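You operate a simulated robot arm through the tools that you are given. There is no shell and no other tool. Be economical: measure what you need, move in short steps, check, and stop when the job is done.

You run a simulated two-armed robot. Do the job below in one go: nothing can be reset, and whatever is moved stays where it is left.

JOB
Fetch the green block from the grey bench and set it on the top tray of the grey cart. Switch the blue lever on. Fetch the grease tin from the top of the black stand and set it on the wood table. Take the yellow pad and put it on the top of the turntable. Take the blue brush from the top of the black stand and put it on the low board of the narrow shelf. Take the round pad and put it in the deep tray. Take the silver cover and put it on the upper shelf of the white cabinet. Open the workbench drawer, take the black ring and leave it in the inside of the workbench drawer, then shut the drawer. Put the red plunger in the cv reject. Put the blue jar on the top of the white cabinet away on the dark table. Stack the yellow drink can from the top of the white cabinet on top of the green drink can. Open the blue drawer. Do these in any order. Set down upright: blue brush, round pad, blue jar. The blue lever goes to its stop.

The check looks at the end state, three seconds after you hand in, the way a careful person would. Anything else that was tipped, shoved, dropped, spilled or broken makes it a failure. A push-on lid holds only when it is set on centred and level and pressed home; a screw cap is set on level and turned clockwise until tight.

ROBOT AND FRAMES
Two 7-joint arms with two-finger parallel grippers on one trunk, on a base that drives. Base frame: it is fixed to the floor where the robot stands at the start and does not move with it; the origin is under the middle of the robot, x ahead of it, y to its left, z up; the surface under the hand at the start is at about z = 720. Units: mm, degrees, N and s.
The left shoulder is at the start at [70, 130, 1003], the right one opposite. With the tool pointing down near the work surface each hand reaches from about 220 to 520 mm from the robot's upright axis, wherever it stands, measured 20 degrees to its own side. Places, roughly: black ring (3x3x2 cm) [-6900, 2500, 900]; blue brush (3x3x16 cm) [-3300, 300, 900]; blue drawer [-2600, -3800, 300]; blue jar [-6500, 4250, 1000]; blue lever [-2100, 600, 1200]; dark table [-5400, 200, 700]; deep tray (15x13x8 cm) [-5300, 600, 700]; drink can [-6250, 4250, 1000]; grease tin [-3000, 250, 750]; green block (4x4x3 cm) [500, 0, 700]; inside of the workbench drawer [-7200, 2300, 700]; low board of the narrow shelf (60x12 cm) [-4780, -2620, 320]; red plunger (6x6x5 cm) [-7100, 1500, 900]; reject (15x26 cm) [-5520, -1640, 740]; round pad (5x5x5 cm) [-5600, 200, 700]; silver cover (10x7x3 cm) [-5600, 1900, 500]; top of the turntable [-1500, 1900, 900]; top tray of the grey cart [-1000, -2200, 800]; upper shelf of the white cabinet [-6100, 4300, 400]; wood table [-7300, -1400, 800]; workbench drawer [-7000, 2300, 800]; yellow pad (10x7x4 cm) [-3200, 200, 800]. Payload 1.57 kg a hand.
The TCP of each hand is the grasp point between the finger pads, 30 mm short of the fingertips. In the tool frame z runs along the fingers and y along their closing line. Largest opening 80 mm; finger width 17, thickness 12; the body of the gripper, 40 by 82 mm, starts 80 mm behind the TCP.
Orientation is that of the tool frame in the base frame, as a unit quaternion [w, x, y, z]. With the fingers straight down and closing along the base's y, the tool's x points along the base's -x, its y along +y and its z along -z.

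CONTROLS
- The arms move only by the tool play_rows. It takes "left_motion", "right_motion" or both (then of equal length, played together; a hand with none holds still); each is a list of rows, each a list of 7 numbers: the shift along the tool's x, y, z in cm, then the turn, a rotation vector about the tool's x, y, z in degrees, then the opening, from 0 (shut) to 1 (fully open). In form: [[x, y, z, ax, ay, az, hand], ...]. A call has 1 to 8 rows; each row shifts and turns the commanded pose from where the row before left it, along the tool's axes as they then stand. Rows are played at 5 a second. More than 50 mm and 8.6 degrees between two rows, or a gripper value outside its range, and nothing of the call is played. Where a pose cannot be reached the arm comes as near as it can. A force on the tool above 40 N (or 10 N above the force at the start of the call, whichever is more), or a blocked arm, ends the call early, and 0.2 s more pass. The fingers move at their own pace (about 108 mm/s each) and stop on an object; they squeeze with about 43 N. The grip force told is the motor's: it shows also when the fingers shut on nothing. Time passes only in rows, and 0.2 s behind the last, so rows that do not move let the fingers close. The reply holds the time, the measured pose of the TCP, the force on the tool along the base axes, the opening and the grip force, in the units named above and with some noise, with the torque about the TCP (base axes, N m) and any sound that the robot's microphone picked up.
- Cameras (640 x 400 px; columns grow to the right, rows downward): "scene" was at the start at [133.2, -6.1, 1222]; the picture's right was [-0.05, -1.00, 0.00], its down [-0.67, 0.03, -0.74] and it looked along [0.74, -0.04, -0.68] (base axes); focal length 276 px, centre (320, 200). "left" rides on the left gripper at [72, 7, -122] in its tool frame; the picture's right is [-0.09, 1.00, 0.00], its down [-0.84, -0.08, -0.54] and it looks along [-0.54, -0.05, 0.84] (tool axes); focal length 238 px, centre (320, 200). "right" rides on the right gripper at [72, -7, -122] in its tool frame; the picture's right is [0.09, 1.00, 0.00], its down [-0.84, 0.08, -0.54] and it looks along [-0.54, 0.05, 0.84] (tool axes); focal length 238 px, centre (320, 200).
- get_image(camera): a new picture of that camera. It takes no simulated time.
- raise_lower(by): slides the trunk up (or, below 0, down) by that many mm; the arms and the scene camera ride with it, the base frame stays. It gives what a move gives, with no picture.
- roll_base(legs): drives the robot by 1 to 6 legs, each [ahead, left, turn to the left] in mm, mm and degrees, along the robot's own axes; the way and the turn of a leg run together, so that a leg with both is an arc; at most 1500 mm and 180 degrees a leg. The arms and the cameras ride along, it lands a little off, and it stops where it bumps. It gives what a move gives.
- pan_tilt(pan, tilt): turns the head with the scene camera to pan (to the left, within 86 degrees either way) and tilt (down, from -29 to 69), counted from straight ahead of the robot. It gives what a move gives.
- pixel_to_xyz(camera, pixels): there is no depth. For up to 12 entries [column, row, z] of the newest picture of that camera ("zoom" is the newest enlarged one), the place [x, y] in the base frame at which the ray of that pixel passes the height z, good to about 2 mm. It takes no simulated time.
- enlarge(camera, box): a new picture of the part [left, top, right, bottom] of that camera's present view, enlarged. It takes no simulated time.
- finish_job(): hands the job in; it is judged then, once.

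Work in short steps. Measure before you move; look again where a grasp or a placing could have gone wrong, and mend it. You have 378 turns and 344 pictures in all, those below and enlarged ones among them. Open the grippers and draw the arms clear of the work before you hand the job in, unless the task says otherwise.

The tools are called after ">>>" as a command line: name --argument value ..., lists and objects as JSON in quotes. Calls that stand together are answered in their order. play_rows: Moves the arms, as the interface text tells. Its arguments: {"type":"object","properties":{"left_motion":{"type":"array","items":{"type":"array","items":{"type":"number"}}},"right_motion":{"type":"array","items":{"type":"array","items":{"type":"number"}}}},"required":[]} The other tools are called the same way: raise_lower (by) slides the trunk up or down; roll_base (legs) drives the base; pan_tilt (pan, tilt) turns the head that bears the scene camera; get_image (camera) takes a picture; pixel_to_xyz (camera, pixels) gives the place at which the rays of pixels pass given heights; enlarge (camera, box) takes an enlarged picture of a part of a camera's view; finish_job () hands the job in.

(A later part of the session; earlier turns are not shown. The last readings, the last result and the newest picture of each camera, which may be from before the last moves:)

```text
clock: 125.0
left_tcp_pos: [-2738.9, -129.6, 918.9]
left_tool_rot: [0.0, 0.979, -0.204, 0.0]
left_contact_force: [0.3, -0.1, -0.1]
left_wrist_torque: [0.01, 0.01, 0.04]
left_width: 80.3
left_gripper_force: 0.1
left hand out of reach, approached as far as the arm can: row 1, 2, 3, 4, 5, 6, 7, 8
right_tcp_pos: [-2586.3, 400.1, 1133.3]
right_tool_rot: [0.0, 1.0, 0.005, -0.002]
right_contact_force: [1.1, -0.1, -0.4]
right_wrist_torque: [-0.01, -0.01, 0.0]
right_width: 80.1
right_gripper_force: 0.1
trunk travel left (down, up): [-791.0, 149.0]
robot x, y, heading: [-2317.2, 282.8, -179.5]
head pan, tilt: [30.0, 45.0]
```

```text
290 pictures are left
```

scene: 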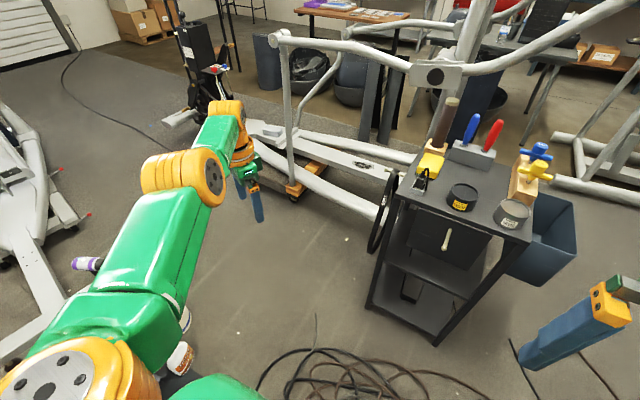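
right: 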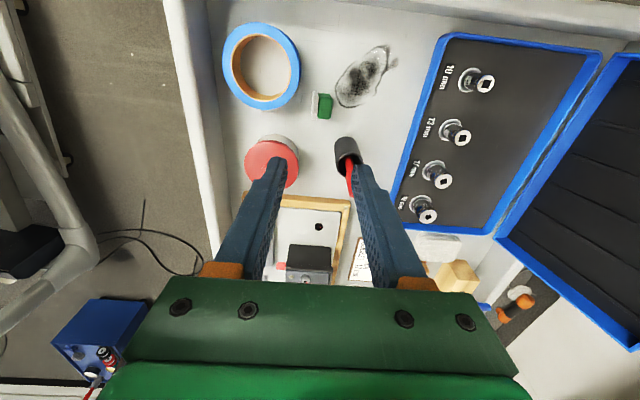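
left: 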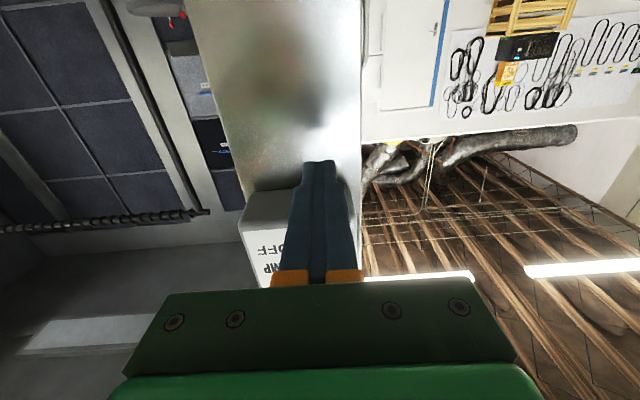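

I stretch outward along the shoulder–hand line and read the radius.

>>> play_rows --left_motion '[[-4, 0, 0, 0, 0, 0, 1], [-4, 0, 0, 0, 0, 0, 1], [-4, 0, 0, 0, 0, 0, 1], [-4, 0, 0, 0, 0, 0, 1], [0, 0, 0, 0, 0, 0, 1]]'

>>> play_rows --left_motion '[[1, -1, 0, 0, 0, 0, 1], [1, -1, 0, 0, 0, 0, 1], [1, -1, 0, 0, 0, 0, 1], [1, -1, 0, 0, 0, 0, 1], [1, -1, 0, 0, 0, 0, 1]]'

```text
clock: 126.2
left_tcp_pos: [-2786.2, -28.7, 921.1]
left_tool_rot: [0.001, 0.979, -0.205, 0.001]
left_contact_force: [0.2, -0.3, -0.4]
left_wrist_torque: [0.06, 0.01, 0.01]
left_width: 80.0
left_gripper_force: 0.1
left hand out of reach, approached as far as the arm can: row 1, 2, 3, 4
right_tcp_pos: [-2586.8, 399.1, 1133.4]
right_tool_rot: [0.0, 1.0, 0.006, -0.001]
right_contact_force: [-0.9, -0.4, -0.1]
right_wrist_torque: [0.02, 0.0, -0.02]
right_width: 80.3
right_gripper_force: 0.1
trunk travel left (down, up): [-791.0, 149.0]
robot x, y, heading: [-2316.1, 280.7, -179.3]
head pan, tilt: [30.0, 45.0]
```

```text
clock: 127.4
left_tcp_pos: [-2786.0, -28.7, 920.5]
left_tool_rot: [0.0, 0.979, -0.205, 0.001]
left_contact_force: [-0.4, 0.0, -0.2]
left_wrist_torque: [-0.01, 0.01, 0.01]
left_width: 80.0
left_gripper_force: 0.1
left hand out of reach, approached as far as the arm can: row 1, 2, 3, 4, 5
right_tcp_pos: [-2586.7, 399.8, 1132.0]
right_tool_rot: [0.0, 1.0, 0.006, -0.001]
right_contact_force: [0.3, 0.0, 0.1]
right_wrist_torque: [0.0, -0.03, -0.03]
right_width: 80.1
right_gripper_force: 0.0
trunk travel left (down, up): [-791.0, 149.0]
robot x, y, heading: [-2320.3, 280.9, -179.0]
head pan, tilt: [30.0, 45.0]
```

I test whether the commanded pose has drifted behind the robot: I command forward by 39 cm and see if it becomes reachable.

>>> play_rows --left_motion '[[-4.5, 2.0, 0, 0, 0, 0, 1], [-4.5, 2.0, 0, 0, 0, 0, 1], [-4.5, 2.0, 0, 0, 0, 0, 1], [-4.5, 2.0, 0, 0, 0, 0, 1], [-4.5, 2.0, 0, 0, 0, 0, 1], [-4.5, 2.0, 0, 0, 0, 0, 1], [-4.5, 2.0, 0, 0, 0, 0, 1], [-4.5, 2.0, 0, 0, 0, 0, 1]]'

```text
clock: 129.2
left_tcp_pos: [-2799.5, 14.2, 924.0]
left_tool_rot: [0.001, 0.979, -0.204, 0.001]
left_contact_force: [-0.3, -0.1, 0.6]
left_wrist_torque: [0.01, -0.02, 0.02]
left_width: 79.9
left_gripper_force: 0.0
left hand out of reach, approached as far as the arm can: row 1, 2, 3, 4, 5, 6, 7, 8
right_tcp_pos: [-2587.0, 399.1, 1132.5]
right_tool_rot: [0.0, 1.0, 0.006, -0.001]
right_contact_force: [1.2, 0.5, -0.1]
right_wrist_torque: [0.05, 0.03, 0.02]
right_width: 79.9
right_gripper_force: 0.1
trunk travel left (down, up): [-791.0, 149.0]
robot x, y, heading: [-2315.7, 281.6, -179.5]
head pan, tilt: [30.0, 45.0]
```

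It is truly at the straight-arm boundary. I alternate outward and inward nudges, trying to get the elbow to bend the right way.

>>> play_rows --left_motion '[[-3.7, 3.3, 0, 0, 0, 0, 1], [3.0, -2.6, 3, 0, 0, 0, 1], [-3.7, 3.3, 2, 0, 0, 0, 1], [3.0, -2.6, -3, 0, 0, 0, 1], [-3.7, 3.3, -2, 0, 0, 0, 1], [3.7, -3.3, 0, 0, 8, 0, 1], [-3.7, 3.3, 0, 0, 0, 0, 1], [3.7, -3.3, 0, 0, -8, 0, 1]]'

```text
refused: row 3 steps farther than a row can; nothing moved
```

>>> play_rows --left_motion '[[-3.6, 3.2, 0, 0, 0, 0, 1], [2.8, -2.5, 3, 0, 0, 0, 1], [-3.2, 2.9, 2, 0, 0, 0, 1], [2.8, -2.5, -3, 0, 0, 0, 1], [-3.2, 2.9, -2, 0, 0, 0, 1], [3.6, -3.2, 0, 0, 8, 0, 1], [-3.6, 3.2, 0, 0, 0, 0, 1], [3.6, -3.2, 0, 0, -8, 0, 1]]'

```text
clock: 131.0
left_tcp_pos: [-2726.4, 48.5, 921.5]
left_tool_rot: [-0.004, 0.976, -0.217, 0.015]
left_contact_force: [3.2, -4.0, 5.5]
left_wrist_torque: [0.35, 0.37, 0.08]
left_width: 79.8
left_gripper_force: 0.0
left hand out of reach, approached as far as the arm can: row 1, 2, 3, 4, 5, 6, 7
right_tcp_pos: [-2588.1, 405.1, 1132.8]
right_tool_rot: [0.002, 1.0, 0.006, 0.0]
right_contact_force: [-1.1, 0.7, 0.0]
right_wrist_torque: [-0.08, -0.03, 0.02]
right_width: 79.9
right_gripper_force: 0.0
trunk travel left (down, up): [-791.0, 149.0]
robot x, y, heading: [-2315.1, 281.8, -179.3]
head pan, tilt: [30.0, 45.0]
```

Escaped — the last row was in reach. I keep pulling in while undoing the yaw.

>>> play_rows --left_motion '[[2, 0, 0, 0, 0, -8, 1], [2, 0, 0, 0, 0, -8, 1], [2, 0, 0, 0, 0, -7.6, 1], [2, 2, 0, 0, 0, 0, 1], [1, 2, 0, 0, 0, 0, 1], [0, 2, 0, 0, 0, 0, 1]]'

```text
clock: 132.4
left_tcp_pos: [-2649.8, -45.0, 924.4]
left_tool_rot: [0.0, 1.0, 0.0, 0.001]
left_contact_force: [-0.7, -0.4, 0.6]
left_wrist_torque: [-0.02, -0.01, 0.01]
left_width: 80.1
left_gripper_force: 0.0
left hand out of reach, approached as far as the arm can: row 3
right_tcp_pos: [-2586.4, 398.8, 1133.4]
right_tool_rot: [0.0, 1.0, 0.006, -0.001]
right_contact_force: [0.9, -0.5, 0.1]
right_wrist_torque: [0.0, 0.03, -0.01]
right_width: 80.0
right_gripper_force: 0.0
trunk travel left (down, up): [-791.0, 149.0]
robot x, y, heading: [-2318.7, 280.8, -179.4]
head pan, tilt: [30.0, 45.0]
```

Recovered. I bring the left hand to a compact pose, drive back toward the stand and look.

>>> play_rows --left_motion '[[1, -2.5, -2.5, 0, 0, 0, 1], [1, -2.5, -2.5, 0, 0, 0, 1], [1, -2.5, -2.5, 0, 0, 0, 1], [1, -2.5, -2.5, 0, 0, 0, 1], [1, -2.5, -2.5, 0, 0, 0, 1], [0, -2.5, -1.5, 0, 0, 0, 1]]'

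>>> roll_base --legs '[[330, 0, 0]]'

>>> pan_tilt --pan 0 --tilt 42

>>> get_image --camera "scene"

```text
clock: 133.8
left_tcp_pos: [-2672.9, -4.6, 1017.7]
left_tool_rot: [0.0, 1.0, 0.0, 0.001]
left_contact_force: [0.1, 0.0, 0.6]
left_wrist_torque: [0.02, 0.0, -0.02]
left_width: 79.8
left_gripper_force: 0.0
left hand out of reach, approached as far as the arm can: row 2, 3, 4, 5, 6
right_tcp_pos: [-2587.4, 400.2, 1132.5]
right_tool_rot: [0.0, 1.0, 0.005, -0.001]
right_contact_force: [0.0, 0.1, -0.5]
right_wrist_torque: [-0.04, -0.04, -0.01]
right_width: 79.8
right_gripper_force: 0.1
trunk travel left (down, up): [-791.0, 149.0]
robot x, y, heading: [-2316.8, 283.5, -179.1]
head pan, tilt: [30.0, 45.0]
```

```text
clock: 136.0
left_tcp_pos: [-3010.0, -5.0, 1019.4]
left_tool_rot: [0.0, 1.0, -0.003, 0.0]
left_contact_force: [0.1, 0.5, 0.0]
left_wrist_torque: [0.01, 0.02, -0.01]
left_width: 79.6
left_gripper_force: 0.1
right_tcp_pos: [-2921.7, 398.6, 1133.2]
right_tool_rot: [0.0, 1.0, 0.003, -0.002]
right_contact_force: [0.2, -0.5, 0.3]
right_wrist_torque: [0.02, -0.01, -0.01]
right_width: 80.1
right_gripper_force: 0.1
trunk travel left (down, up): [-791.0, 149.0]
robot x, y, heading: [-2656.0, 277.1, -179.9]
head pan, tilt: [30.0, 45.0]
```

```text
clock: 137.0
left_tcp_pos: [-3011.2, -5.5, 1016.6]
left_tool_rot: [0.0, 1.0, -0.002, 0.001]
left_contact_force: [-0.2, 0.1, -0.1]
left_wrist_torque: [0.04, 0.0, -0.02]
left_width: 79.8
left_gripper_force: 0.1
right_tcp_pos: [-2923.7, 398.5, 1133.4]
right_tool_rot: [0.0, 1.0, 0.003, -0.001]
right_contact_force: [0.0, 0.7, 0.1]
right_wrist_torque: [0.0, 0.03, -0.01]
right_width: 80.0
right_gripper_force: 0.0
trunk travel left (down, up): [-791.0, 149.0]
robot x, y, heading: [-2652.8, 275.4, -179.9]
head pan, tilt: [0.0, 42.0]
```

```text
289 pictures are left
```

scene: 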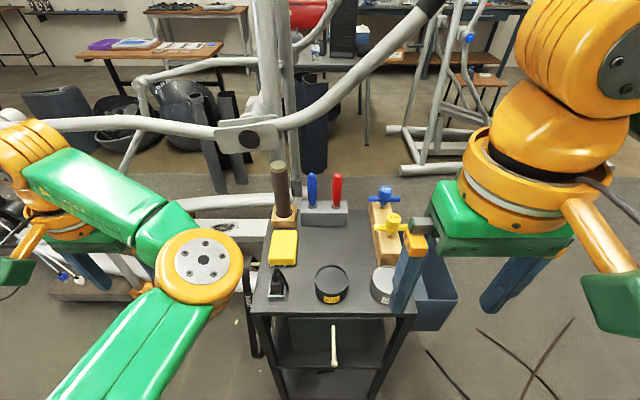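

The left elbow has flipped to the inside. I back off and try to straighten the arm forward-right and re-bend it properly.

>>> roll_base --legs '[[-300, 0, 0]]'

>>> play_rows --left_motion '[[-4, -1, 1, 0, 0, 0, 1], [-4, -1, 1, 0, 0, 0, 1], [-4, -2, 1, 0, 0, 0, 1], [-2, -4, 1, 0, 0, 0, 1], [-1, -4, 1, 0, 0, 0, 1], [-1, -4, 1, 0, 0, 0, 1], [-1, -4, 0, 0, 0, 0, 1], [-1, -4, 0, 0, 0, 0, 1]]'

>>> get_image --camera "scene"

```text
clock: 139.0
left_tcp_pos: [-2714.0, -2.1, 1016.8]
left_tool_rot: [-0.001, 1.0, -0.004, 0.002]
left_contact_force: [0.5, 0.5, -0.1]
left_wrist_torque: [0.06, -0.01, 0.0]
left_width: 79.9
left_gripper_force: 0.0
right_tcp_pos: [-2624.3, 401.0, 1133.1]
right_tool_rot: [0.0, 1.0, 0.002, 0.0]
right_contact_force: [0.3, -0.3, 0.5]
right_wrist_torque: [0.02, -0.02, -0.01]
right_width: 80.1
right_gripper_force: 0.0
trunk travel left (down, up): [-791.0, 149.0]
robot x, y, heading: [-2352.6, 277.6, -179.8]
head pan, tilt: [0.0, 42.0]
```

```text
clock: 140.8
left_tcp_pos: [-2819.6, 239.0, 958.5]
left_tool_rot: [0.001, 1.0, -0.004, 0.0]
left_contact_force: [-0.2, 0.2, 0.3]
left_wrist_torque: [0.02, 0.0, 0.0]
left_width: 79.8
left_gripper_force: 0.0
left hand out of reach, approached as far as the arm can: row 4, 5, 6, 7, 8
right_tcp_pos: [-2622.9, 401.2, 1133.5]
right_tool_rot: [0.001, 1.0, 0.003, -0.001]
right_contact_force: [-0.2, -0.1, 0.0]
right_wrist_torque: [-0.01, -0.02, 0.01]
right_width: 80.0
right_gripper_force: 0.0
trunk travel left (down, up): [-791.0, 149.0]
robot x, y, heading: [-2355.4, 276.9, -179.9]
head pan, tilt: [0.0, 42.0]
```

```text
288 pictures are left
```

scene: 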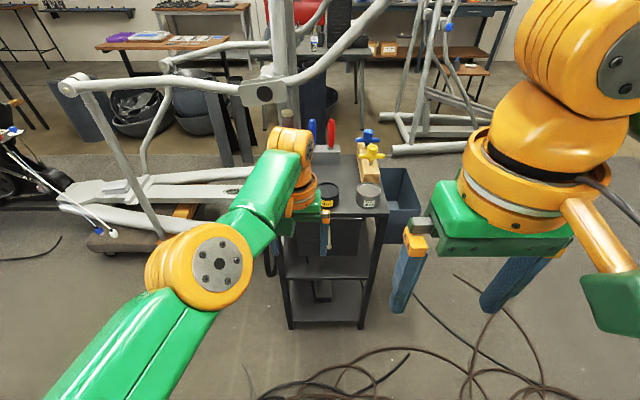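

I now do the in/out nudges at this right-crossed place.

>>> play_rows --left_motion '[[4.4, 1.0, 0, 0, 0, 0, 1], [-4, -1, 0, 0, 0, 0, 1], [4.4, 1.0, 0, 0, 8, 0, 1], [-4, -1, 0, 0, 0, 0, 1], [4.4, 1.0, 0, 0, -8, 0, 1], [3, 1, 0, 0, 0, 0, 1], [3, 1, 0, 0, 0, 0, 1]]'

>>> get_image --camera "scene"

```text
clock: 142.4
left_tcp_pos: [-2793.8, 233.9, 925.9]
left_tool_rot: [0.001, 1.0, -0.005, 0.0]
left_contact_force: [0.3, -0.3, -0.4]
left_wrist_torque: [0.0, 0.02, 0.03]
left_width: 79.9
left_gripper_force: 0.1
left hand out of reach, approached as far as the arm can: row 1, 2, 3, 4, 5, 6, 7
right_tcp_pos: [-2623.1, 401.4, 1133.1]
right_tool_rot: [0.0, 1.0, 0.002, 0.0]
right_contact_force: [0.4, 0.3, -0.4]
right_wrist_torque: [0.01, 0.01, -0.02]
right_width: 79.8
right_gripper_force: 0.1
trunk travel left (down, up): [-791.0, 149.0]
robot x, y, heading: [-2355.2, 277.5, -180.0]
head pan, tilt: [0.0, 42.0]
```

```text
287 pictures are left
```

scene: 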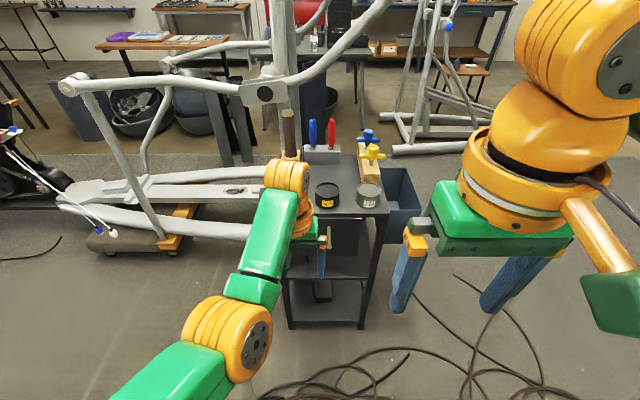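

The elbow is bending now. I continue pulling in, to the left and up.

>>> play_rows --left_motion '[[2, 3, 0, 0, 0, 0, 1], [2, 3, 0, 0, 0, 0, 1], [2, 3, 0, 0, 0, 0, 1], [2, 3, 0, 0, 0, 0, 1], [2, 3, 0, 0, 0, 0, 1], [2, 0, 0, 0, 0, 0, 1], [2, 0, 0, 0, 0, 0, 1]]'

>>> get_image --camera "scene"

```text
clock: 144.0
left_tcp_pos: [-2733.6, 58.6, 878.0]
left_tool_rot: [0.002, 1.0, -0.002, -0.002]
left_contact_force: [0.7, 1.1, 0.4]
left_wrist_torque: [0.03, -0.02, -0.02]
left_width: 80.1
left_gripper_force: 0.0
left hand out of reach, approached as far as the arm can: row 1, 2, 3, 4, 5, 6, 7
right_tcp_pos: [-2622.3, 400.3, 1133.6]
right_tool_rot: [0.0, 1.0, 0.002, -0.002]
right_contact_force: [0.9, 0.3, -0.2]
right_wrist_torque: [-0.01, 0.03, 0.01]
right_width: 79.9
right_gripper_force: 0.1
trunk travel left (down, up): [-791.0, 149.0]
robot x, y, heading: [-2348.8, 279.6, -179.7]
head pan, tilt: [0.0, 42.0]
```

```text
286 pictures are left
```

scene: 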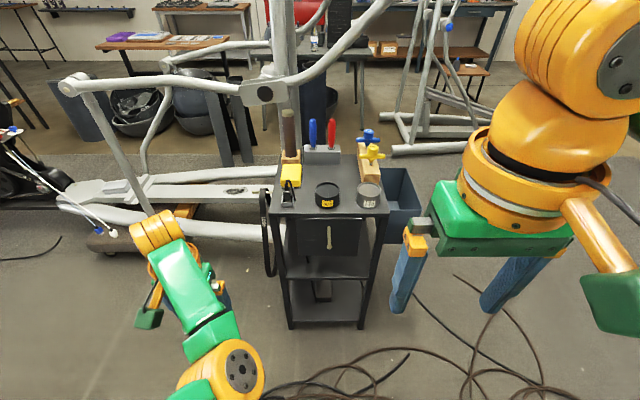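

I move out to near straight, then alternate over-reach and pull-in to make the elbow pass through to the other side.

>>> play_rows --left_motion '[[-4, -2, -1, 0, 0, 0, 1], [-4, -2, -1, 0, 0, 0, 1], [-4, 0, -1, 0, 0, 0, 1], [3, 0, 0, 0, 0, 0, 1], [-5, 0, 0, 0, 0, 0, 1], [3, 0, 0, 0, 0, 0, 1], [-5, 0, 0, 0, 0, 0, 1], [4.5, 0, 0, 0, -8, 0, 1]]'

>>> get_image --camera "scene"

```text
clock: 145.8
left_tcp_pos: [-2795.1, 119.5, 905.8]
left_tool_rot: [0.0, 0.998, -0.014, -0.058]
left_contact_force: [1.2, -2.7, 4.6]
left_wrist_torque: [0.29, 0.08, -0.02]
left_width: 80.1
left_gripper_force: 0.0
left hand out of reach, approached as far as the arm can: row 3, 5, 7
right_tcp_pos: [-2623.1, 402.9, 1132.7]
right_tool_rot: [0.002, 1.0, 0.002, 0.0]
right_contact_force: [-0.8, 0.1, -0.8]
right_wrist_torque: [-0.02, -0.02, -0.01]
right_width: 80.0
right_gripper_force: 0.0
trunk travel left (down, up): [-791.0, 149.0]
robot x, y, heading: [-2356.7, 278.4, -179.8]
head pan, tilt: [0.0, 42.0]
```

```text
285 pictures are left
```

scene: 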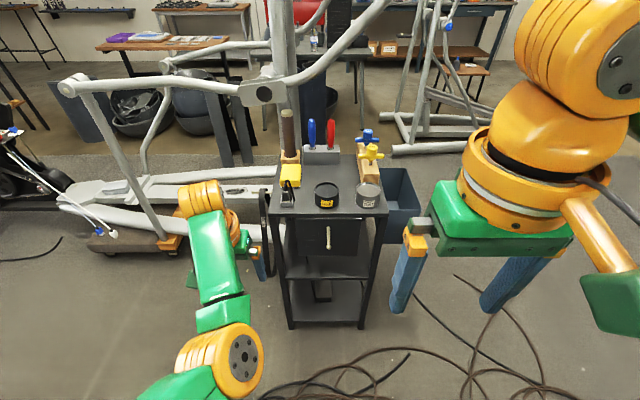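

Inward moves work here; I level the tool and pull straight in to see how far it goes.

>>> play_rows --left_motion '[[0, 0, 0, 0, 6.8, 0, 1], [3, 0, 0, 0, 0, 0, 1], [3, 0, 0, 0, 0, 0, 1], [3, 0, 0, 0, 0, 0, 1], [3, 0, 0, 0, 0, 0, 1], [0, 0, -3, 0, 0, 0, 1], [0, 0, -3, 0, 0, 0, 1], [0, 0, -3, 0, 0, 0, 1]]'

>>> get_image --camera "scene"

```text
clock: 147.6
left_tcp_pos: [-2767.6, 71.3, 918.9]
left_tool_rot: [0.0, 1.0, -0.006, -0.011]
left_contact_force: [-0.3, -0.6, -0.8]
left_wrist_torque: [0.03, -0.01, -0.01]
left_width: 80.3
left_gripper_force: 0.0
left hand out of reach, approached as far as the arm can: row 2, 3, 4, 5, 6, 7, 8
right_tcp_pos: [-2625.1, 401.3, 1133.7]
right_tool_rot: [0.0, 1.0, 0.002, -0.002]
right_contact_force: [-0.9, 0.1, -0.3]
right_wrist_torque: [-0.01, 0.0, -0.03]
right_width: 79.9
right_gripper_force: 0.1
trunk travel left (down, up): [-791.0, 149.0]
robot x, y, heading: [-2351.9, 279.2, -180.0]
head pan, tilt: [0.0, 42.0]
```

```text
284 pictures are left
```

scene: 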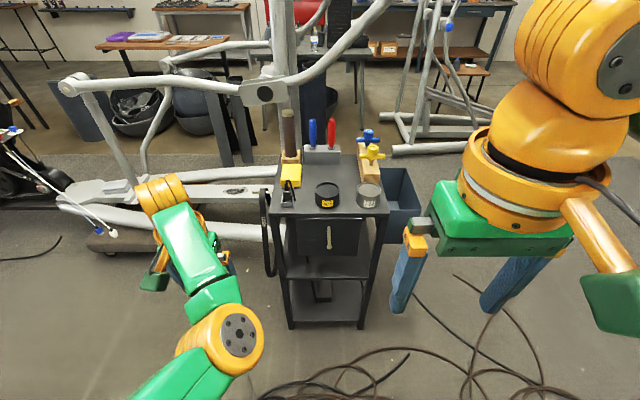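

I try another variant: stretch fully, then pull in with a roll about tool x.

>>> play_rows --left_motion '[[-4.8, -1, 0, 0, 0, 0, 1], [-4.8, -1, 0, 0, 0, 0, 1], [-4.8, -1, 0, 0, 0, 0, 1], [-4.8, 0, 0, 0, 0, 0, 1], [4.8, 0, 0, 8, 0, 0, 1], [4.8, 0, 0, -8, 0, 0, 1], [4, 0, 0, 0, 0, 0, 1], [4, 0, 0, 0, 0, 0, 1]]'

>>> play_rows --left_motion '[[-4.8, -1, 0, 0, 0, 0, 1], [-4.8, -1, 0, 0, 0, 0, 1], [-4.8, -1, 0, 0, 0, 0, 1], [-4.8, 0, 0, 0, 0, 0, 1], [4.8, 0, 0, -8, 0, 0, 1], [4.8, 0, 0, 8, 0, 0, 1], [4, 0, 0, 0, 0, 0, 1], [4, 0, 0, 0, 0, 0, 1]]'

>>> get_image --camera "scene"

```text
clock: 149.4
left_tcp_pos: [-2847.9, 92.8, 911.5]
left_tool_rot: [0.0, 1.0, -0.005, -0.011]
left_contact_force: [0.5, 0.2, 0.7]
left_wrist_torque: [-0.01, 0.04, 0.0]
left_width: 80.0
left_gripper_force: 0.0
left hand out of reach, approached as far as the arm can: row 2, 3, 4, 5, 6, 7, 8
right_tcp_pos: [-2622.9, 400.6, 1132.9]
right_tool_rot: [0.001, 1.0, 0.001, -0.001]
right_contact_force: [0.7, 0.2, -0.3]
right_wrist_torque: [-0.01, 0.01, -0.01]
right_width: 79.9
right_gripper_force: 0.0
trunk travel left (down, up): [-791.0, 149.0]
robot x, y, heading: [-2353.2, 277.8, -180.0]
head pan, tilt: [0.0, 42.0]
```

```text
clock: 151.2
left_tcp_pos: [-2844.2, 140.4, 911.5]
left_tool_rot: [0.001, 1.0, -0.005, -0.01]
left_contact_force: [-0.1, 0.2, -0.3]
left_wrist_torque: [0.0, 0.01, 0.04]
left_width: 79.7
left_gripper_force: 0.1
left hand out of reach, approached as far as the arm can: row 1, 2, 3, 4, 5, 6, 7, 8
right_tcp_pos: [-2622.3, 401.8, 1133.4]
right_tool_rot: [0.0, 1.0, 0.003, 0.0]
right_contact_force: [-0.7, 0.6, 0.2]
right_wrist_torque: [0.0, -0.01, -0.02]
right_width: 79.8
right_gripper_force: 0.1
trunk travel left (down, up): [-791.0, 149.0]
robot x, y, heading: [-2352.3, 275.1, -179.9]
head pan, tilt: [0.0, 42.0]
```

```text
283 pictures are left
```

scene: 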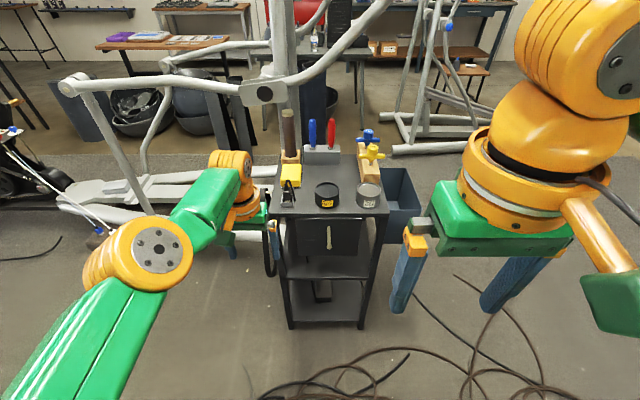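

The left arm's wrist is likely flipped, so I stop wrestling: I re-enter the bend that works and park the left hand forward-left; the right arm will do the main work.

>>> play_rows --left_motion '[[-4, 3, 0, 0, 0, 0, 1], [4, -3, 0, 0, -8, 0, 1], [-4, 3, 0, 0, 0, 0, 1], [4, 0, 0, 0, -8, 0, 1], [2, 2, 0, 0, 8, 0, 1], [2, 4, 0, 0, 4, 0, 1], [2, 4, -1, 0, 4, 0, 1], [2, 4, -1, 0, 0, 0, 1]]'

>>> get_image --camera "scene"

```text
clock: 153.0
left_tcp_pos: [-2726.3, -21.3, 923.5]
left_tool_rot: [-0.001, 1.0, -0.004, -0.009]
left_contact_force: [0.5, -0.3, 0.5]
left_wrist_torque: [0.0, -0.02, -0.05]
left_width: 79.9
left_gripper_force: 0.0
left hand out of reach, approached as far as the arm can: row 1
right_tcp_pos: [-2621.8, 399.9, 1133.7]
right_tool_rot: [0.0, 1.0, 0.002, 0.0]
right_contact_force: [-0.7, 0.3, 0.1]
right_wrist_torque: [-0.01, 0.01, 0.0]
right_width: 80.0
right_gripper_force: 0.1
trunk travel left (down, up): [-791.0, 149.0]
robot x, y, heading: [-2354.6, 279.7, -179.5]
head pan, tilt: [0.0, 42.0]
```

```text
282 pictures are left
```

scene: 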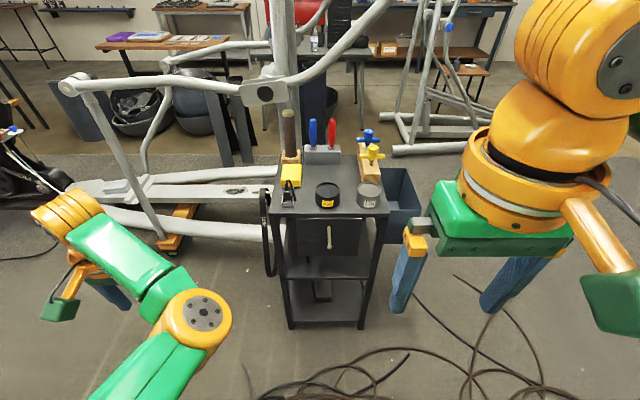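

In reach again. I pull the left hand further back with a yaw following the forearm (counter-clockwise), for a compact parking.

>>> play_rows --left_motion '[[2, 2, -2, 0, 0, -8, 1], [2, 2, -2, 0, 0, -8, 1], [2, 2, -2, 0, 0, -8, 1], [3, 1, -2, 0, 0, -8, 1], [3, 1, -2, 0, 0, -8, 1], [3, 1, 0, 0, 0, -8, 1], [3, 0, 0, 0, 0, -8, 1], [3, 0, 0, 0, 0, -8, 1]]'

>>> get_image --camera "scene"

```text
clock: 154.8
left_tcp_pos: [-2536.5, -11.4, 1023.3]
left_tool_rot: [-0.005, 0.85, 0.527, -0.008]
left_contact_force: [0.5, 0.7, -1.2]
left_wrist_torque: [-0.03, 0.02, 0.01]
left_width: 80.1
left_gripper_force: 0.0
left hand out of reach, approached as far as the arm can: row 8
right_tcp_pos: [-2621.4, 402.5, 1132.7]
right_tool_rot: [0.001, 1.0, 0.002, -0.001]
right_contact_force: [0.7, 0.0, 0.4]
right_wrist_torque: [-0.02, 0.04, -0.02]
right_width: 79.9
right_gripper_force: 0.1
trunk travel left (down, up): [-791.0, 149.0]
robot x, y, heading: [-2353.2, 282.2, -180.1]
head pan, tilt: [0.0, 42.0]
```

```text
281 pictures are left
```

scene: 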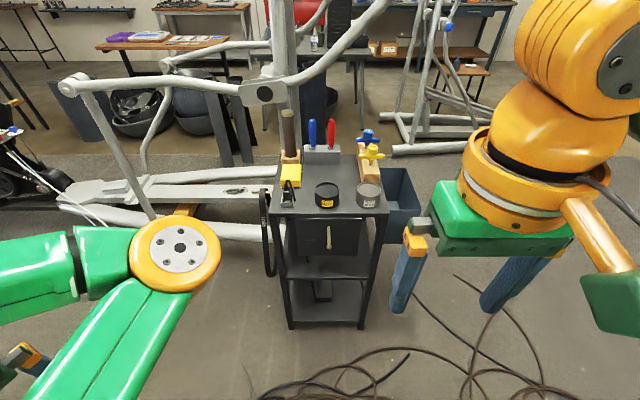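

Parked well now (183 ahead, 293 left). I drive up to the stand.

>>> roll_base --legs '[[390, 0, 0]]'

>>> pan_tilt --pan 0 --tilt 50

>>> get_image --camera "scene"

>>> get_image --camera "right"

```text
clock: 157.3
left_tcp_pos: [-2921.6, -14.3, 1023.5]
left_tool_rot: [-0.006, 0.849, 0.527, -0.009]
left_contact_force: [0.0, -0.9, -0.1]
left_wrist_torque: [0.0, 0.03, 0.01]
left_width: 79.9
left_gripper_force: 0.0
right_tcp_pos: [-3008.7, 399.3, 1134.4]
right_tool_rot: [0.0, 1.0, 0.004, -0.002]
right_contact_force: [-0.8, -0.6, -0.3]
right_wrist_torque: [0.0, -0.01, 0.0]
right_width: 80.0
right_gripper_force: 0.1
trunk travel left (down, up): [-791.0, 149.0]
robot x, y, heading: [-2742.6, 282.6, -179.8]
head pan, tilt: [0.0, 42.0]
```

```text
clock: 158.0
left_tcp_pos: [-2922.2, -12.5, 1024.1]
left_tool_rot: [-0.006, 0.849, 0.528, -0.008]
left_contact_force: [0.3, -0.1, 0.9]
left_wrist_torque: [0.0, -0.02, 0.02]
left_width: 80.0
left_gripper_force: 0.0
right_tcp_pos: [-3010.8, 398.6, 1133.0]
right_tool_rot: [0.0, 1.0, 0.004, 0.0]
right_contact_force: [-0.4, 0.7, -0.2]
right_wrist_torque: [-0.01, -0.01, -0.03]
right_width: 79.8
right_gripper_force: 0.2
trunk travel left (down, up): [-791.0, 149.0]
robot x, y, heading: [-2739.0, 277.5, -179.6]
head pan, tilt: [0.0, 50.0]
```

```text
280 pictures are left
```

scene: 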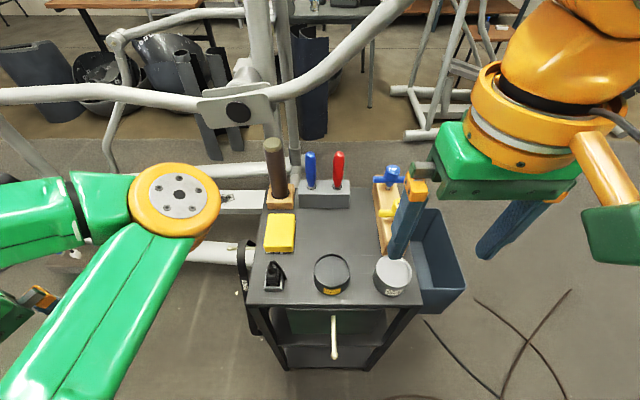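

```text
279 pictures are left
```

right: 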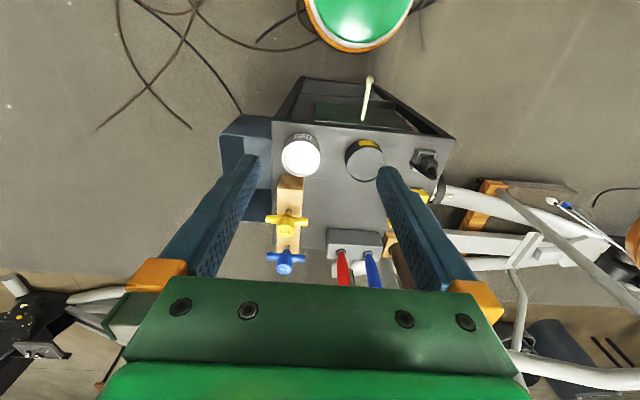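

I triangulate with the grease tin top (scene (332,268), right (365,155)) and other features.

>>> pixel_to_xyz --camera "scene" --pixels '[[332, 266, 820], [332, 266, 780], [332, 266, 860], [280, 228, 800], [280, 228, 840], [247, 300, 800], [411, 303, 800]]'

>>> pixel_to_xyz --camera "right" --pixels '[[365, 159, 820], [365, 159, 780], [365, 159, 860], [300, 157, 820], [300, 157, 780]]'

>>> enlarge --camera "scene" --box '[230, 130, 430, 310]'

```text
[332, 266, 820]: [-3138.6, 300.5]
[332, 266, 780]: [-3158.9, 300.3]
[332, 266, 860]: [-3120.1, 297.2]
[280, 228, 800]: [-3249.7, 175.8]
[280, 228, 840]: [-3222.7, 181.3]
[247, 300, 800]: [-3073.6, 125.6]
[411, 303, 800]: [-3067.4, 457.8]
```

```text
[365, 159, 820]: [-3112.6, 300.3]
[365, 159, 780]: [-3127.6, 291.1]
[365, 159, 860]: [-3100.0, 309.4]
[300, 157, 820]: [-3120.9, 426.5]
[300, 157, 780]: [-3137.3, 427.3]
```

```text
2.22 times, centred on (330, 220) of scene
```

zoom: 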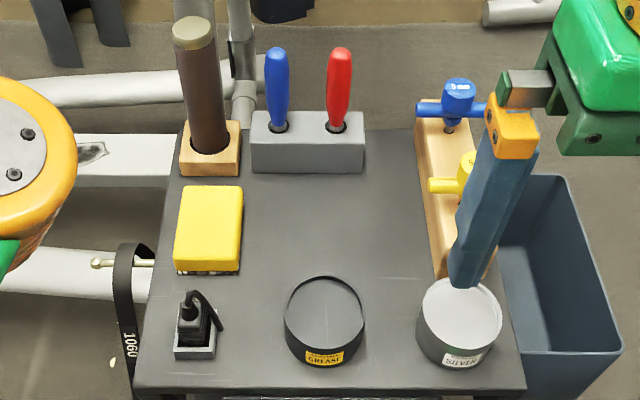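

I measure the tin's rim, pad corners, brush handle and block in the zoom picture.

>>> pixel_to_xyz --camera "zoom" --pixels '[[285, 310, 820], [365, 310, 820], [325, 277, 820], [325, 350, 780], [180, 188, 820], [243, 187, 820], [175, 262, 820], [238, 262, 820], [278, 60, 950], [279, 127, 830], [253, 170, 780], [364, 172, 780]]'

```text
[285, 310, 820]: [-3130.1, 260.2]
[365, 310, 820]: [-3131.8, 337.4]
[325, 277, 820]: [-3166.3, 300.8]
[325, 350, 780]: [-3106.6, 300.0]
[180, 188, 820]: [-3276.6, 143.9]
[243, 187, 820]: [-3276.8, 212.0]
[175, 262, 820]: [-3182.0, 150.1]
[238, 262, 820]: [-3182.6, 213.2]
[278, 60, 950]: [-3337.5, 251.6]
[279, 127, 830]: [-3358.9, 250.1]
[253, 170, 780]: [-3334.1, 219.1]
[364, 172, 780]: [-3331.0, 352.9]
```

Pad centre ≈(-3230,180), 65–70 wide in y. I shift the base left ~200 mm so the right arm faces it, and look with the right camera.

>>> roll_base --legs '[[30, 200, 0]]'

>>> play_rows --right_motion '[[-3.5, 0, 3, 0, 0, 0, 1], [-3.5, 0, 3, 0, 0, 0, 1], [-3.5, 0, 3, 0, 0, 0, 1], [-3.5, 0, 3, 0, 0, 0, 1]]'

>>> get_image --camera "right"

>>> get_image --camera "scene"

```text
clock: 159.6
left_tcp_pos: [-2950.7, -207.3, 1024.1]
left_tool_rot: [-0.005, 0.85, 0.527, -0.01]
left_contact_force: [0.3, 0.2, -0.4]
left_wrist_torque: [0.0, -0.01, 0.01]
left_width: 79.9
left_gripper_force: 0.0
right_tcp_pos: [-3038.2, 205.4, 1133.3]
right_tool_rot: [0.002, 1.0, 0.003, -0.001]
right_contact_force: [-0.6, 0.3, 0.9]
right_wrist_torque: [0.01, 0.02, -0.04]
right_width: 79.9
right_gripper_force: 0.0
trunk travel left (down, up): [-791.0, 149.0]
robot x, y, heading: [-2771.9, 84.0, -180.0]
head pan, tilt: [0.0, 50.0]
```

```text
clock: 160.6
left_tcp_pos: [-2951.9, -210.6, 1023.8]
left_tool_rot: [-0.005, 0.85, 0.527, -0.007]
left_contact_force: [1.4, 0.2, -0.4]
left_wrist_torque: [0.03, 0.0, -0.03]
left_width: 80.0
left_gripper_force: 0.1
right_tcp_pos: [-3179.4, 202.0, 1012.5]
right_tool_rot: [0.0, 1.0, 0.003, 0.001]
right_contact_force: [0.4, 0.3, 0.3]
right_wrist_torque: [0.01, -0.03, -0.02]
right_width: 80.0
right_gripper_force: 0.1
trunk travel left (down, up): [-791.0, 149.0]
robot x, y, heading: [-2765.6, 80.9, -179.9]
head pan, tilt: [0.0, 50.0]
```

```text
277 pictures are left
```

right: 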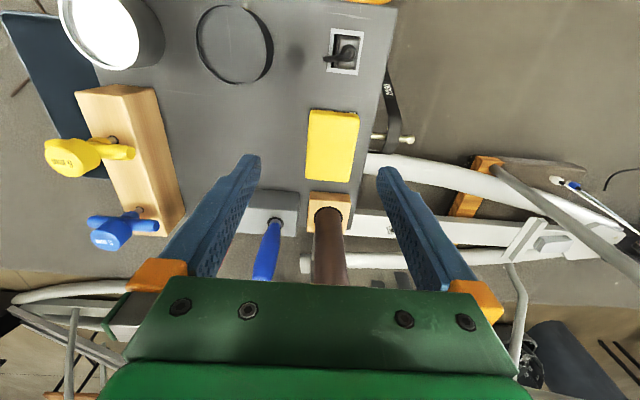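

```text
276 pictures are left
```

scene: 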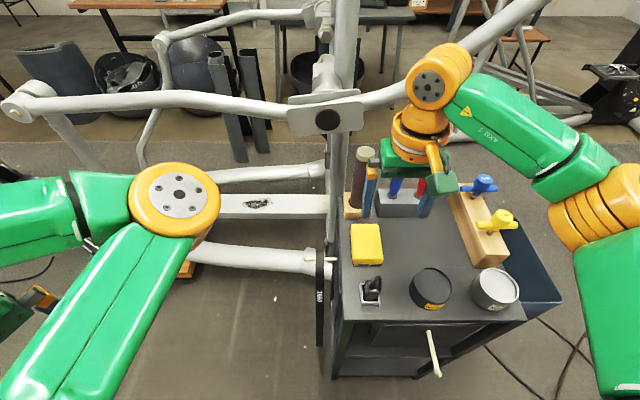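

>>> pixel_to_xyz --camera "right" --pixels '[[311, 109, 800], [360, 113, 800], [306, 178, 800], [352, 182, 800], [333, 145, 800], [333, 145, 780], [333, 145, 820], [250, 40, 820], [203, 40, 820], [272, 45, 820]]'

>>> pixel_to_xyz --camera "scene" --pixels '[[353, 225, 800], [381, 224, 800], [354, 260, 800], [383, 260, 800], [367, 240, 800], [367, 240, 780], [367, 240, 820]]'

```text
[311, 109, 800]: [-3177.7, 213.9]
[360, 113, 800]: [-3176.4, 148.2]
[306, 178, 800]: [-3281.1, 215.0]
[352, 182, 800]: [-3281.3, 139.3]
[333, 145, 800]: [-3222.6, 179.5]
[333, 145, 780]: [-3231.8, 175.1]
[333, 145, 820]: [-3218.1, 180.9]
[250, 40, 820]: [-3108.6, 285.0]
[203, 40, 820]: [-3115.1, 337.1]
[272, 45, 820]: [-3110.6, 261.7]
```

```text
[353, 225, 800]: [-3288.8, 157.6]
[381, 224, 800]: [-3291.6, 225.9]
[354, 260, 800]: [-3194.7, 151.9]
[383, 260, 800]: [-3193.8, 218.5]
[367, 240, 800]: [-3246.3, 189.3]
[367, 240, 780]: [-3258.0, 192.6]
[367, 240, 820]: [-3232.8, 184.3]
```

Pad centre ≈(-3228,179). I go above it and down to TCP 850 for a check.

>>> play_rows --right_motion '[[-2.4, 1.1, 3.5, 0, 0, 0, 1], [-2.4, 1.1, 3.5, 0, 0, 0, 1], [0, 0, 4.8, 0, 0, 0, 1], [0, 0, 4.3, 0, 0, 0, 1], [0, 0, 0, 0, 0, 0, 1]]'

>>> get_image --camera "right"

```text
clock: 161.8
left_tcp_pos: [-2950.9, -210.8, 1024.3]
left_tool_rot: [-0.005, 0.85, 0.527, -0.008]
left_contact_force: [0.1, 1.2, -0.9]
left_wrist_torque: [-0.02, -0.01, 0.0]
left_width: 80.1
left_gripper_force: 0.1
right_tcp_pos: [-3227.7, 181.1, 855.9]
right_tool_rot: [0.001, 1.0, 0.003, -0.001]
right_contact_force: [-0.2, 0.2, -0.4]
right_wrist_torque: [0.01, -0.01, 0.01]
right_width: 80.1
right_gripper_force: 0.2
trunk travel left (down, up): [-791.0, 149.0]
robot x, y, heading: [-2770.7, 79.6, -179.9]
head pan, tilt: [0.0, 50.0]
```

```text
275 pictures are left
```

right: 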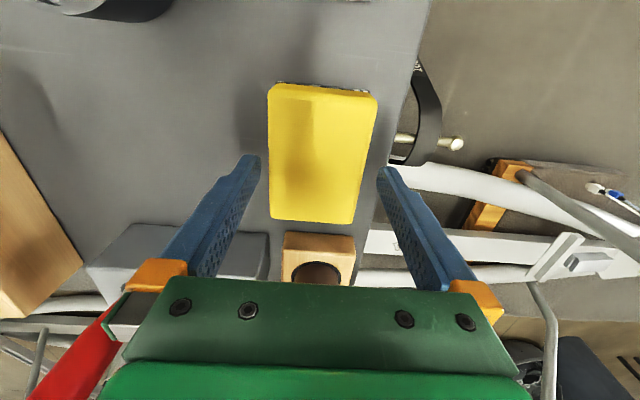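

Pad is well centred between the fingers. I descend to ~808 and check the force, then close.

>>> play_rows --right_motion '[[0, 0, 2.5, 0, 0, 0, 1], [0, 0, 1.2, 0, 0, 0, 1], [0, 0, 0.8, 0, 0, 0, 1], [0, 0, 0, 0, 0, 0, 1], [0, 0, 0, 0, 0, 0, 0.4], [0, 0, 0, 0, 0, 0, 0], [0, 0, 0, 0, 0, 0, 0]]'

>>> get_image --camera "right"

```text
clock: 162.3
left_tcp_pos: [-2948.7, -211.1, 1023.2]
left_tool_rot: [-0.007, 0.85, 0.526, -0.009]
left_contact_force: [-1.0, -0.4, 0.5]
left_wrist_torque: [0.0, 0.0, 0.01]
left_width: 80.3
left_gripper_force: 0.1
right_tcp_pos: [-3225.1, 180.9, 831.0]
right_tool_rot: [0.0, 1.0, 0.003, -0.002]
right_contact_force: [14.9, 0.5, 19.3]
right_wrist_torque: [0.2, -0.6, 0.03]
right_width: 80.3
right_gripper_force: 0.1
trunk travel left (down, up): [-791.0, 149.0]
robot x, y, heading: [-2770.2, 82.6, -179.7]
head pan, tilt: [0.0, 50.0]
stopped in row 2 (right hand): the force on the tool passed its limit at 47 N (the readings are from after the stop); the commanded pose is now the measured one
```

```text
274 pictures are left
```

right: 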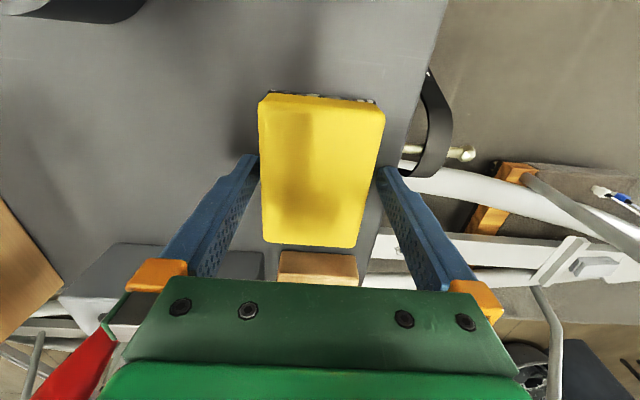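

47 N contact at TCP 831, also pushing back in x. I look from the scene camera to see what touches.

>>> enlarge --camera "scene" --box '[310, 120, 470, 300]'

```text
2.22 times, centred on (390, 210) of scene
```

zoom: 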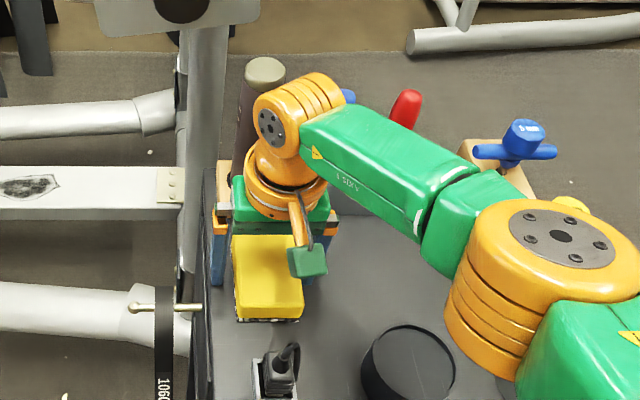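

By the pixel sizes the fingers may already straddle the pad. I relieve 3 mm up and 8 mm back, then close gently to test.

>>> play_rows --right_motion '[[0.8, 0, -0.3, 0, 0, 0, 1], [0, 0, 0, 0, 0, 0, 0.8], [0, 0, 0, 0, 0, 0, 0.6], [0, 0, 0, 0, 0, 0, 0.6]]'

>>> get_image --camera "right"

```text
clock: 163.3
left_tcp_pos: [-2951.9, -210.9, 1023.5]
left_tool_rot: [-0.005, 0.851, 0.526, -0.008]
left_contact_force: [0.3, -0.4, -0.6]
left_wrist_torque: [-0.02, 0.01, -0.01]
left_width: 80.1
left_gripper_force: 0.0
right_tcp_pos: [-3220.4, 179.9, 830.9]
right_tool_rot: [0.0, 1.0, 0.002, -0.002]
right_contact_force: [-0.4, 0.2, 0.7]
right_wrist_torque: [-0.01, 0.01, -0.02]
right_width: 62.7
right_gripper_force: 42.9
trunk travel left (down, up): [-791.0, 149.0]
robot x, y, heading: [-2767.2, 80.3, -180.1]
head pan, tilt: [0.0, 50.0]
```

```text
272 pictures are left
```

right: 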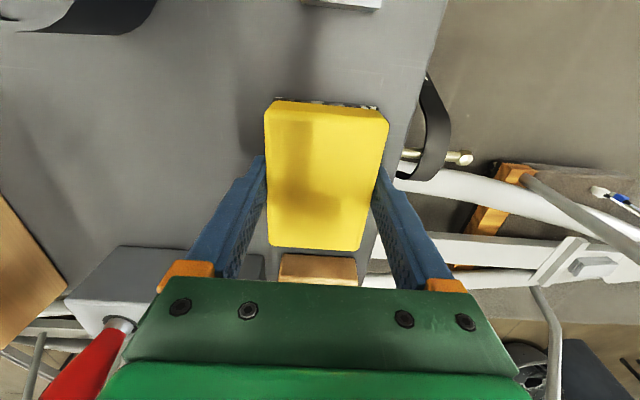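

Pad gripped (62.7 mm, 43 N); the stand top is really at z≈800. I lift and draw back.

>>> play_rows --right_motion '[[0, 0, -2, 0, 0, 0, 0.5], [0, 0, -4.5, 0, 0, 0, 0.5], [1, 0, -4.5, 0, 0, 0, 0.5], [3, 0, -3.5, 0, 0, 0, 0.5], [4, 0, -2, 0, 0, 0, 0.5], [4, 0, -2, 0, 0, 0, 0.5], [4, 0, 0, 0, 0, 0, 0.5]]'

>>> get_image --camera "right"

>>> get_image --camera "scene"

```text
clock: 164.9
left_tcp_pos: [-2950.1, -209.0, 1022.7]
left_tool_rot: [-0.005, 0.85, 0.526, -0.008]
left_contact_force: [0.2, -0.5, -0.3]
left_wrist_torque: [0.01, 0.03, 0.0]
left_width: 80.0
left_gripper_force: 0.1
right_tcp_pos: [-3057.5, 182.3, 1017.5]
right_tool_rot: [-0.001, 1.0, 0.003, -0.002]
right_contact_force: [0.2, 0.3, -0.4]
right_wrist_torque: [-0.01, 0.03, -0.03]
right_width: 62.8
right_gripper_force: 42.8
trunk travel left (down, up): [-791.0, 149.0]
robot x, y, heading: [-2771.9, 85.7, -179.8]
head pan, tilt: [0.0, 50.0]
```

```text
271 pictures are left
```

right: 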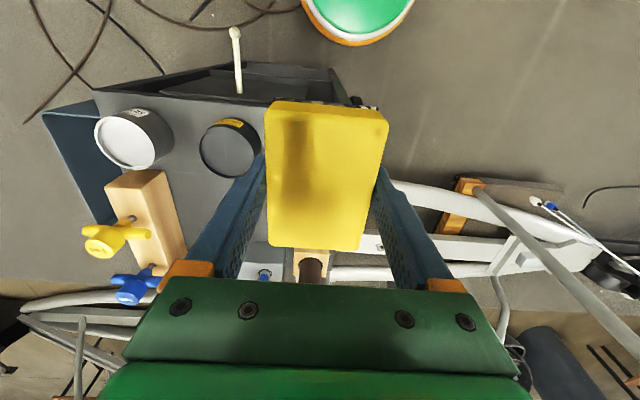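

```text
270 pictures are left
```

scene: 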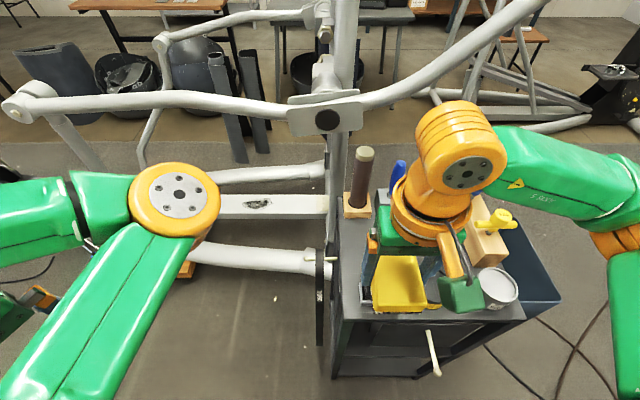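

Pad is secure. I drive back east to about (-1350,250), turn to face +y and look for the turntable.

>>> roll_base --legs '[[-600, 0, 0], [-820, -170, 0], [0, 0, -90]]'

>>> pan_tilt --pan 0 --tilt 28

>>> get_image --camera "scene"

```text
clock: 176.2
left_tcp_pos: [-1622.1, 431.2, 1023.9]
left_tool_rot: [-0.01, 0.972, -0.234, -0.002]
left_contact_force: [-0.4, -1.2, -0.8]
left_wrist_torque: [0.02, 0.01, 0.02]
left_width: 79.9
left_gripper_force: 0.1
right_tcp_pos: [-1230.4, 535.2, 1017.4]
right_tool_rot: [0.001, -0.705, 0.709, 0.001]
right_contact_force: [-0.2, 0.4, -0.3]
right_wrist_torque: [-0.01, 0.02, -0.01]
right_width: 63.1
right_gripper_force: 42.7
trunk travel left (down, up): [-791.0, 149.0]
robot x, y, heading: [-1332.8, 242.9, 89.7]
head pan, tilt: [0.0, 50.0]
```

```text
clock: 177.1
left_tcp_pos: [-1622.0, 432.0, 1023.8]
left_tool_rot: [-0.01, 0.972, -0.234, -0.001]
left_contact_force: [0.1, -0.2, -0.5]
left_wrist_torque: [-0.03, -0.04, -0.02]
left_width: 80.0
left_gripper_force: 0.1
right_tcp_pos: [-1230.3, 534.8, 1018.3]
right_tool_rot: [0.002, -0.705, 0.709, 0.001]
right_contact_force: [-0.2, -0.5, -0.3]
right_wrist_torque: [0.02, 0.0, -0.01]
right_width: 63.1
right_gripper_force: 42.9
trunk travel left (down, up): [-791.0, 149.0]
robot x, y, heading: [-1334.6, 248.9, 89.5]
head pan, tilt: [0.0, 28.0]
```

```text
269 pictures are left
```

scene: 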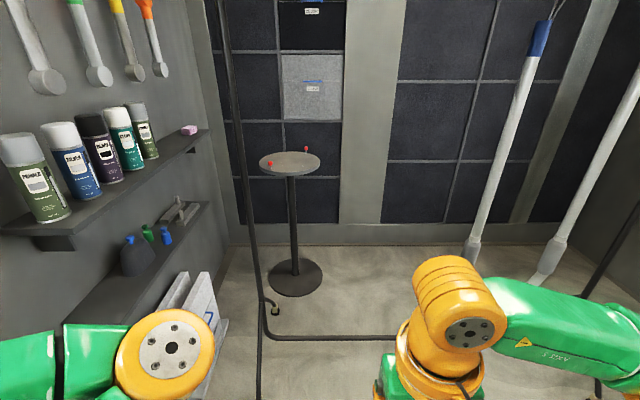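

The turntable is at (290,162), with a garment rack frame in front of it. I measure the rack's base and the turntable.

>>> pixel_to_xyz --camera "scene" --pixels '[[275, 313, 0], [262, 340, 50], [380, 338, 50], [295, 280, 0], [290, 163, 900], [290, 163, 850], [258, 399, 0], [222, 310, 0], [205, 330, 0], [232, 242, 0], [259, 163, 900], [321, 163, 900]]'

>>> pan_tilt --pan 0 --tilt 58

>>> get_image --camera "scene"

```text
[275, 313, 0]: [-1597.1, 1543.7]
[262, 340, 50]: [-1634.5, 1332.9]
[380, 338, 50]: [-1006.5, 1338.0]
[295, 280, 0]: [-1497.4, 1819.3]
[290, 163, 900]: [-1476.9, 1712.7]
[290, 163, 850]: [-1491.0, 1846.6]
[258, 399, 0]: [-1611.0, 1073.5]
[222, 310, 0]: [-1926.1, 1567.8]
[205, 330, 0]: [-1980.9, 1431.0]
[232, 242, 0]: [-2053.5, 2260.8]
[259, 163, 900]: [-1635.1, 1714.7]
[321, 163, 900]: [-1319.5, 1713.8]
```

```text
clock: 178.0
left_tcp_pos: [-1623.5, 431.9, 1024.0]
left_tool_rot: [-0.01, 0.972, -0.233, -0.002]
left_contact_force: [-0.3, -0.6, 0.6]
left_wrist_torque: [0.0, -0.01, 0.01]
left_width: 79.7
left_gripper_force: 0.1
right_tcp_pos: [-1230.4, 534.9, 1017.6]
right_tool_rot: [0.001, -0.705, 0.709, 0.001]
right_contact_force: [0.2, 0.2, -0.1]
right_wrist_torque: [0.01, 0.01, 0.0]
right_width: 62.8
right_gripper_force: 43.1
trunk travel left (down, up): [-791.0, 149.0]
robot x, y, heading: [-1333.1, 248.5, 89.4]
head pan, tilt: [0.0, 58.0]
```

```text
268 pictures are left
```

scene: 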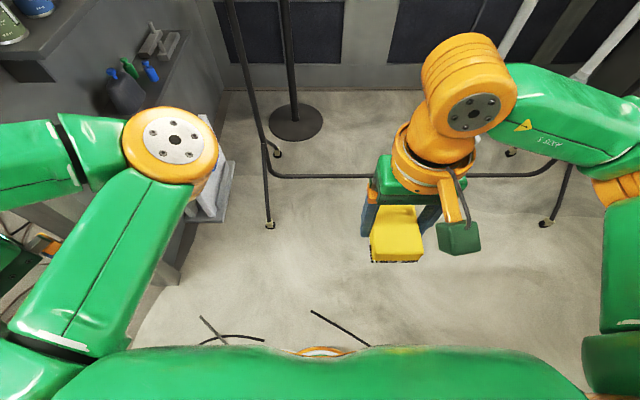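

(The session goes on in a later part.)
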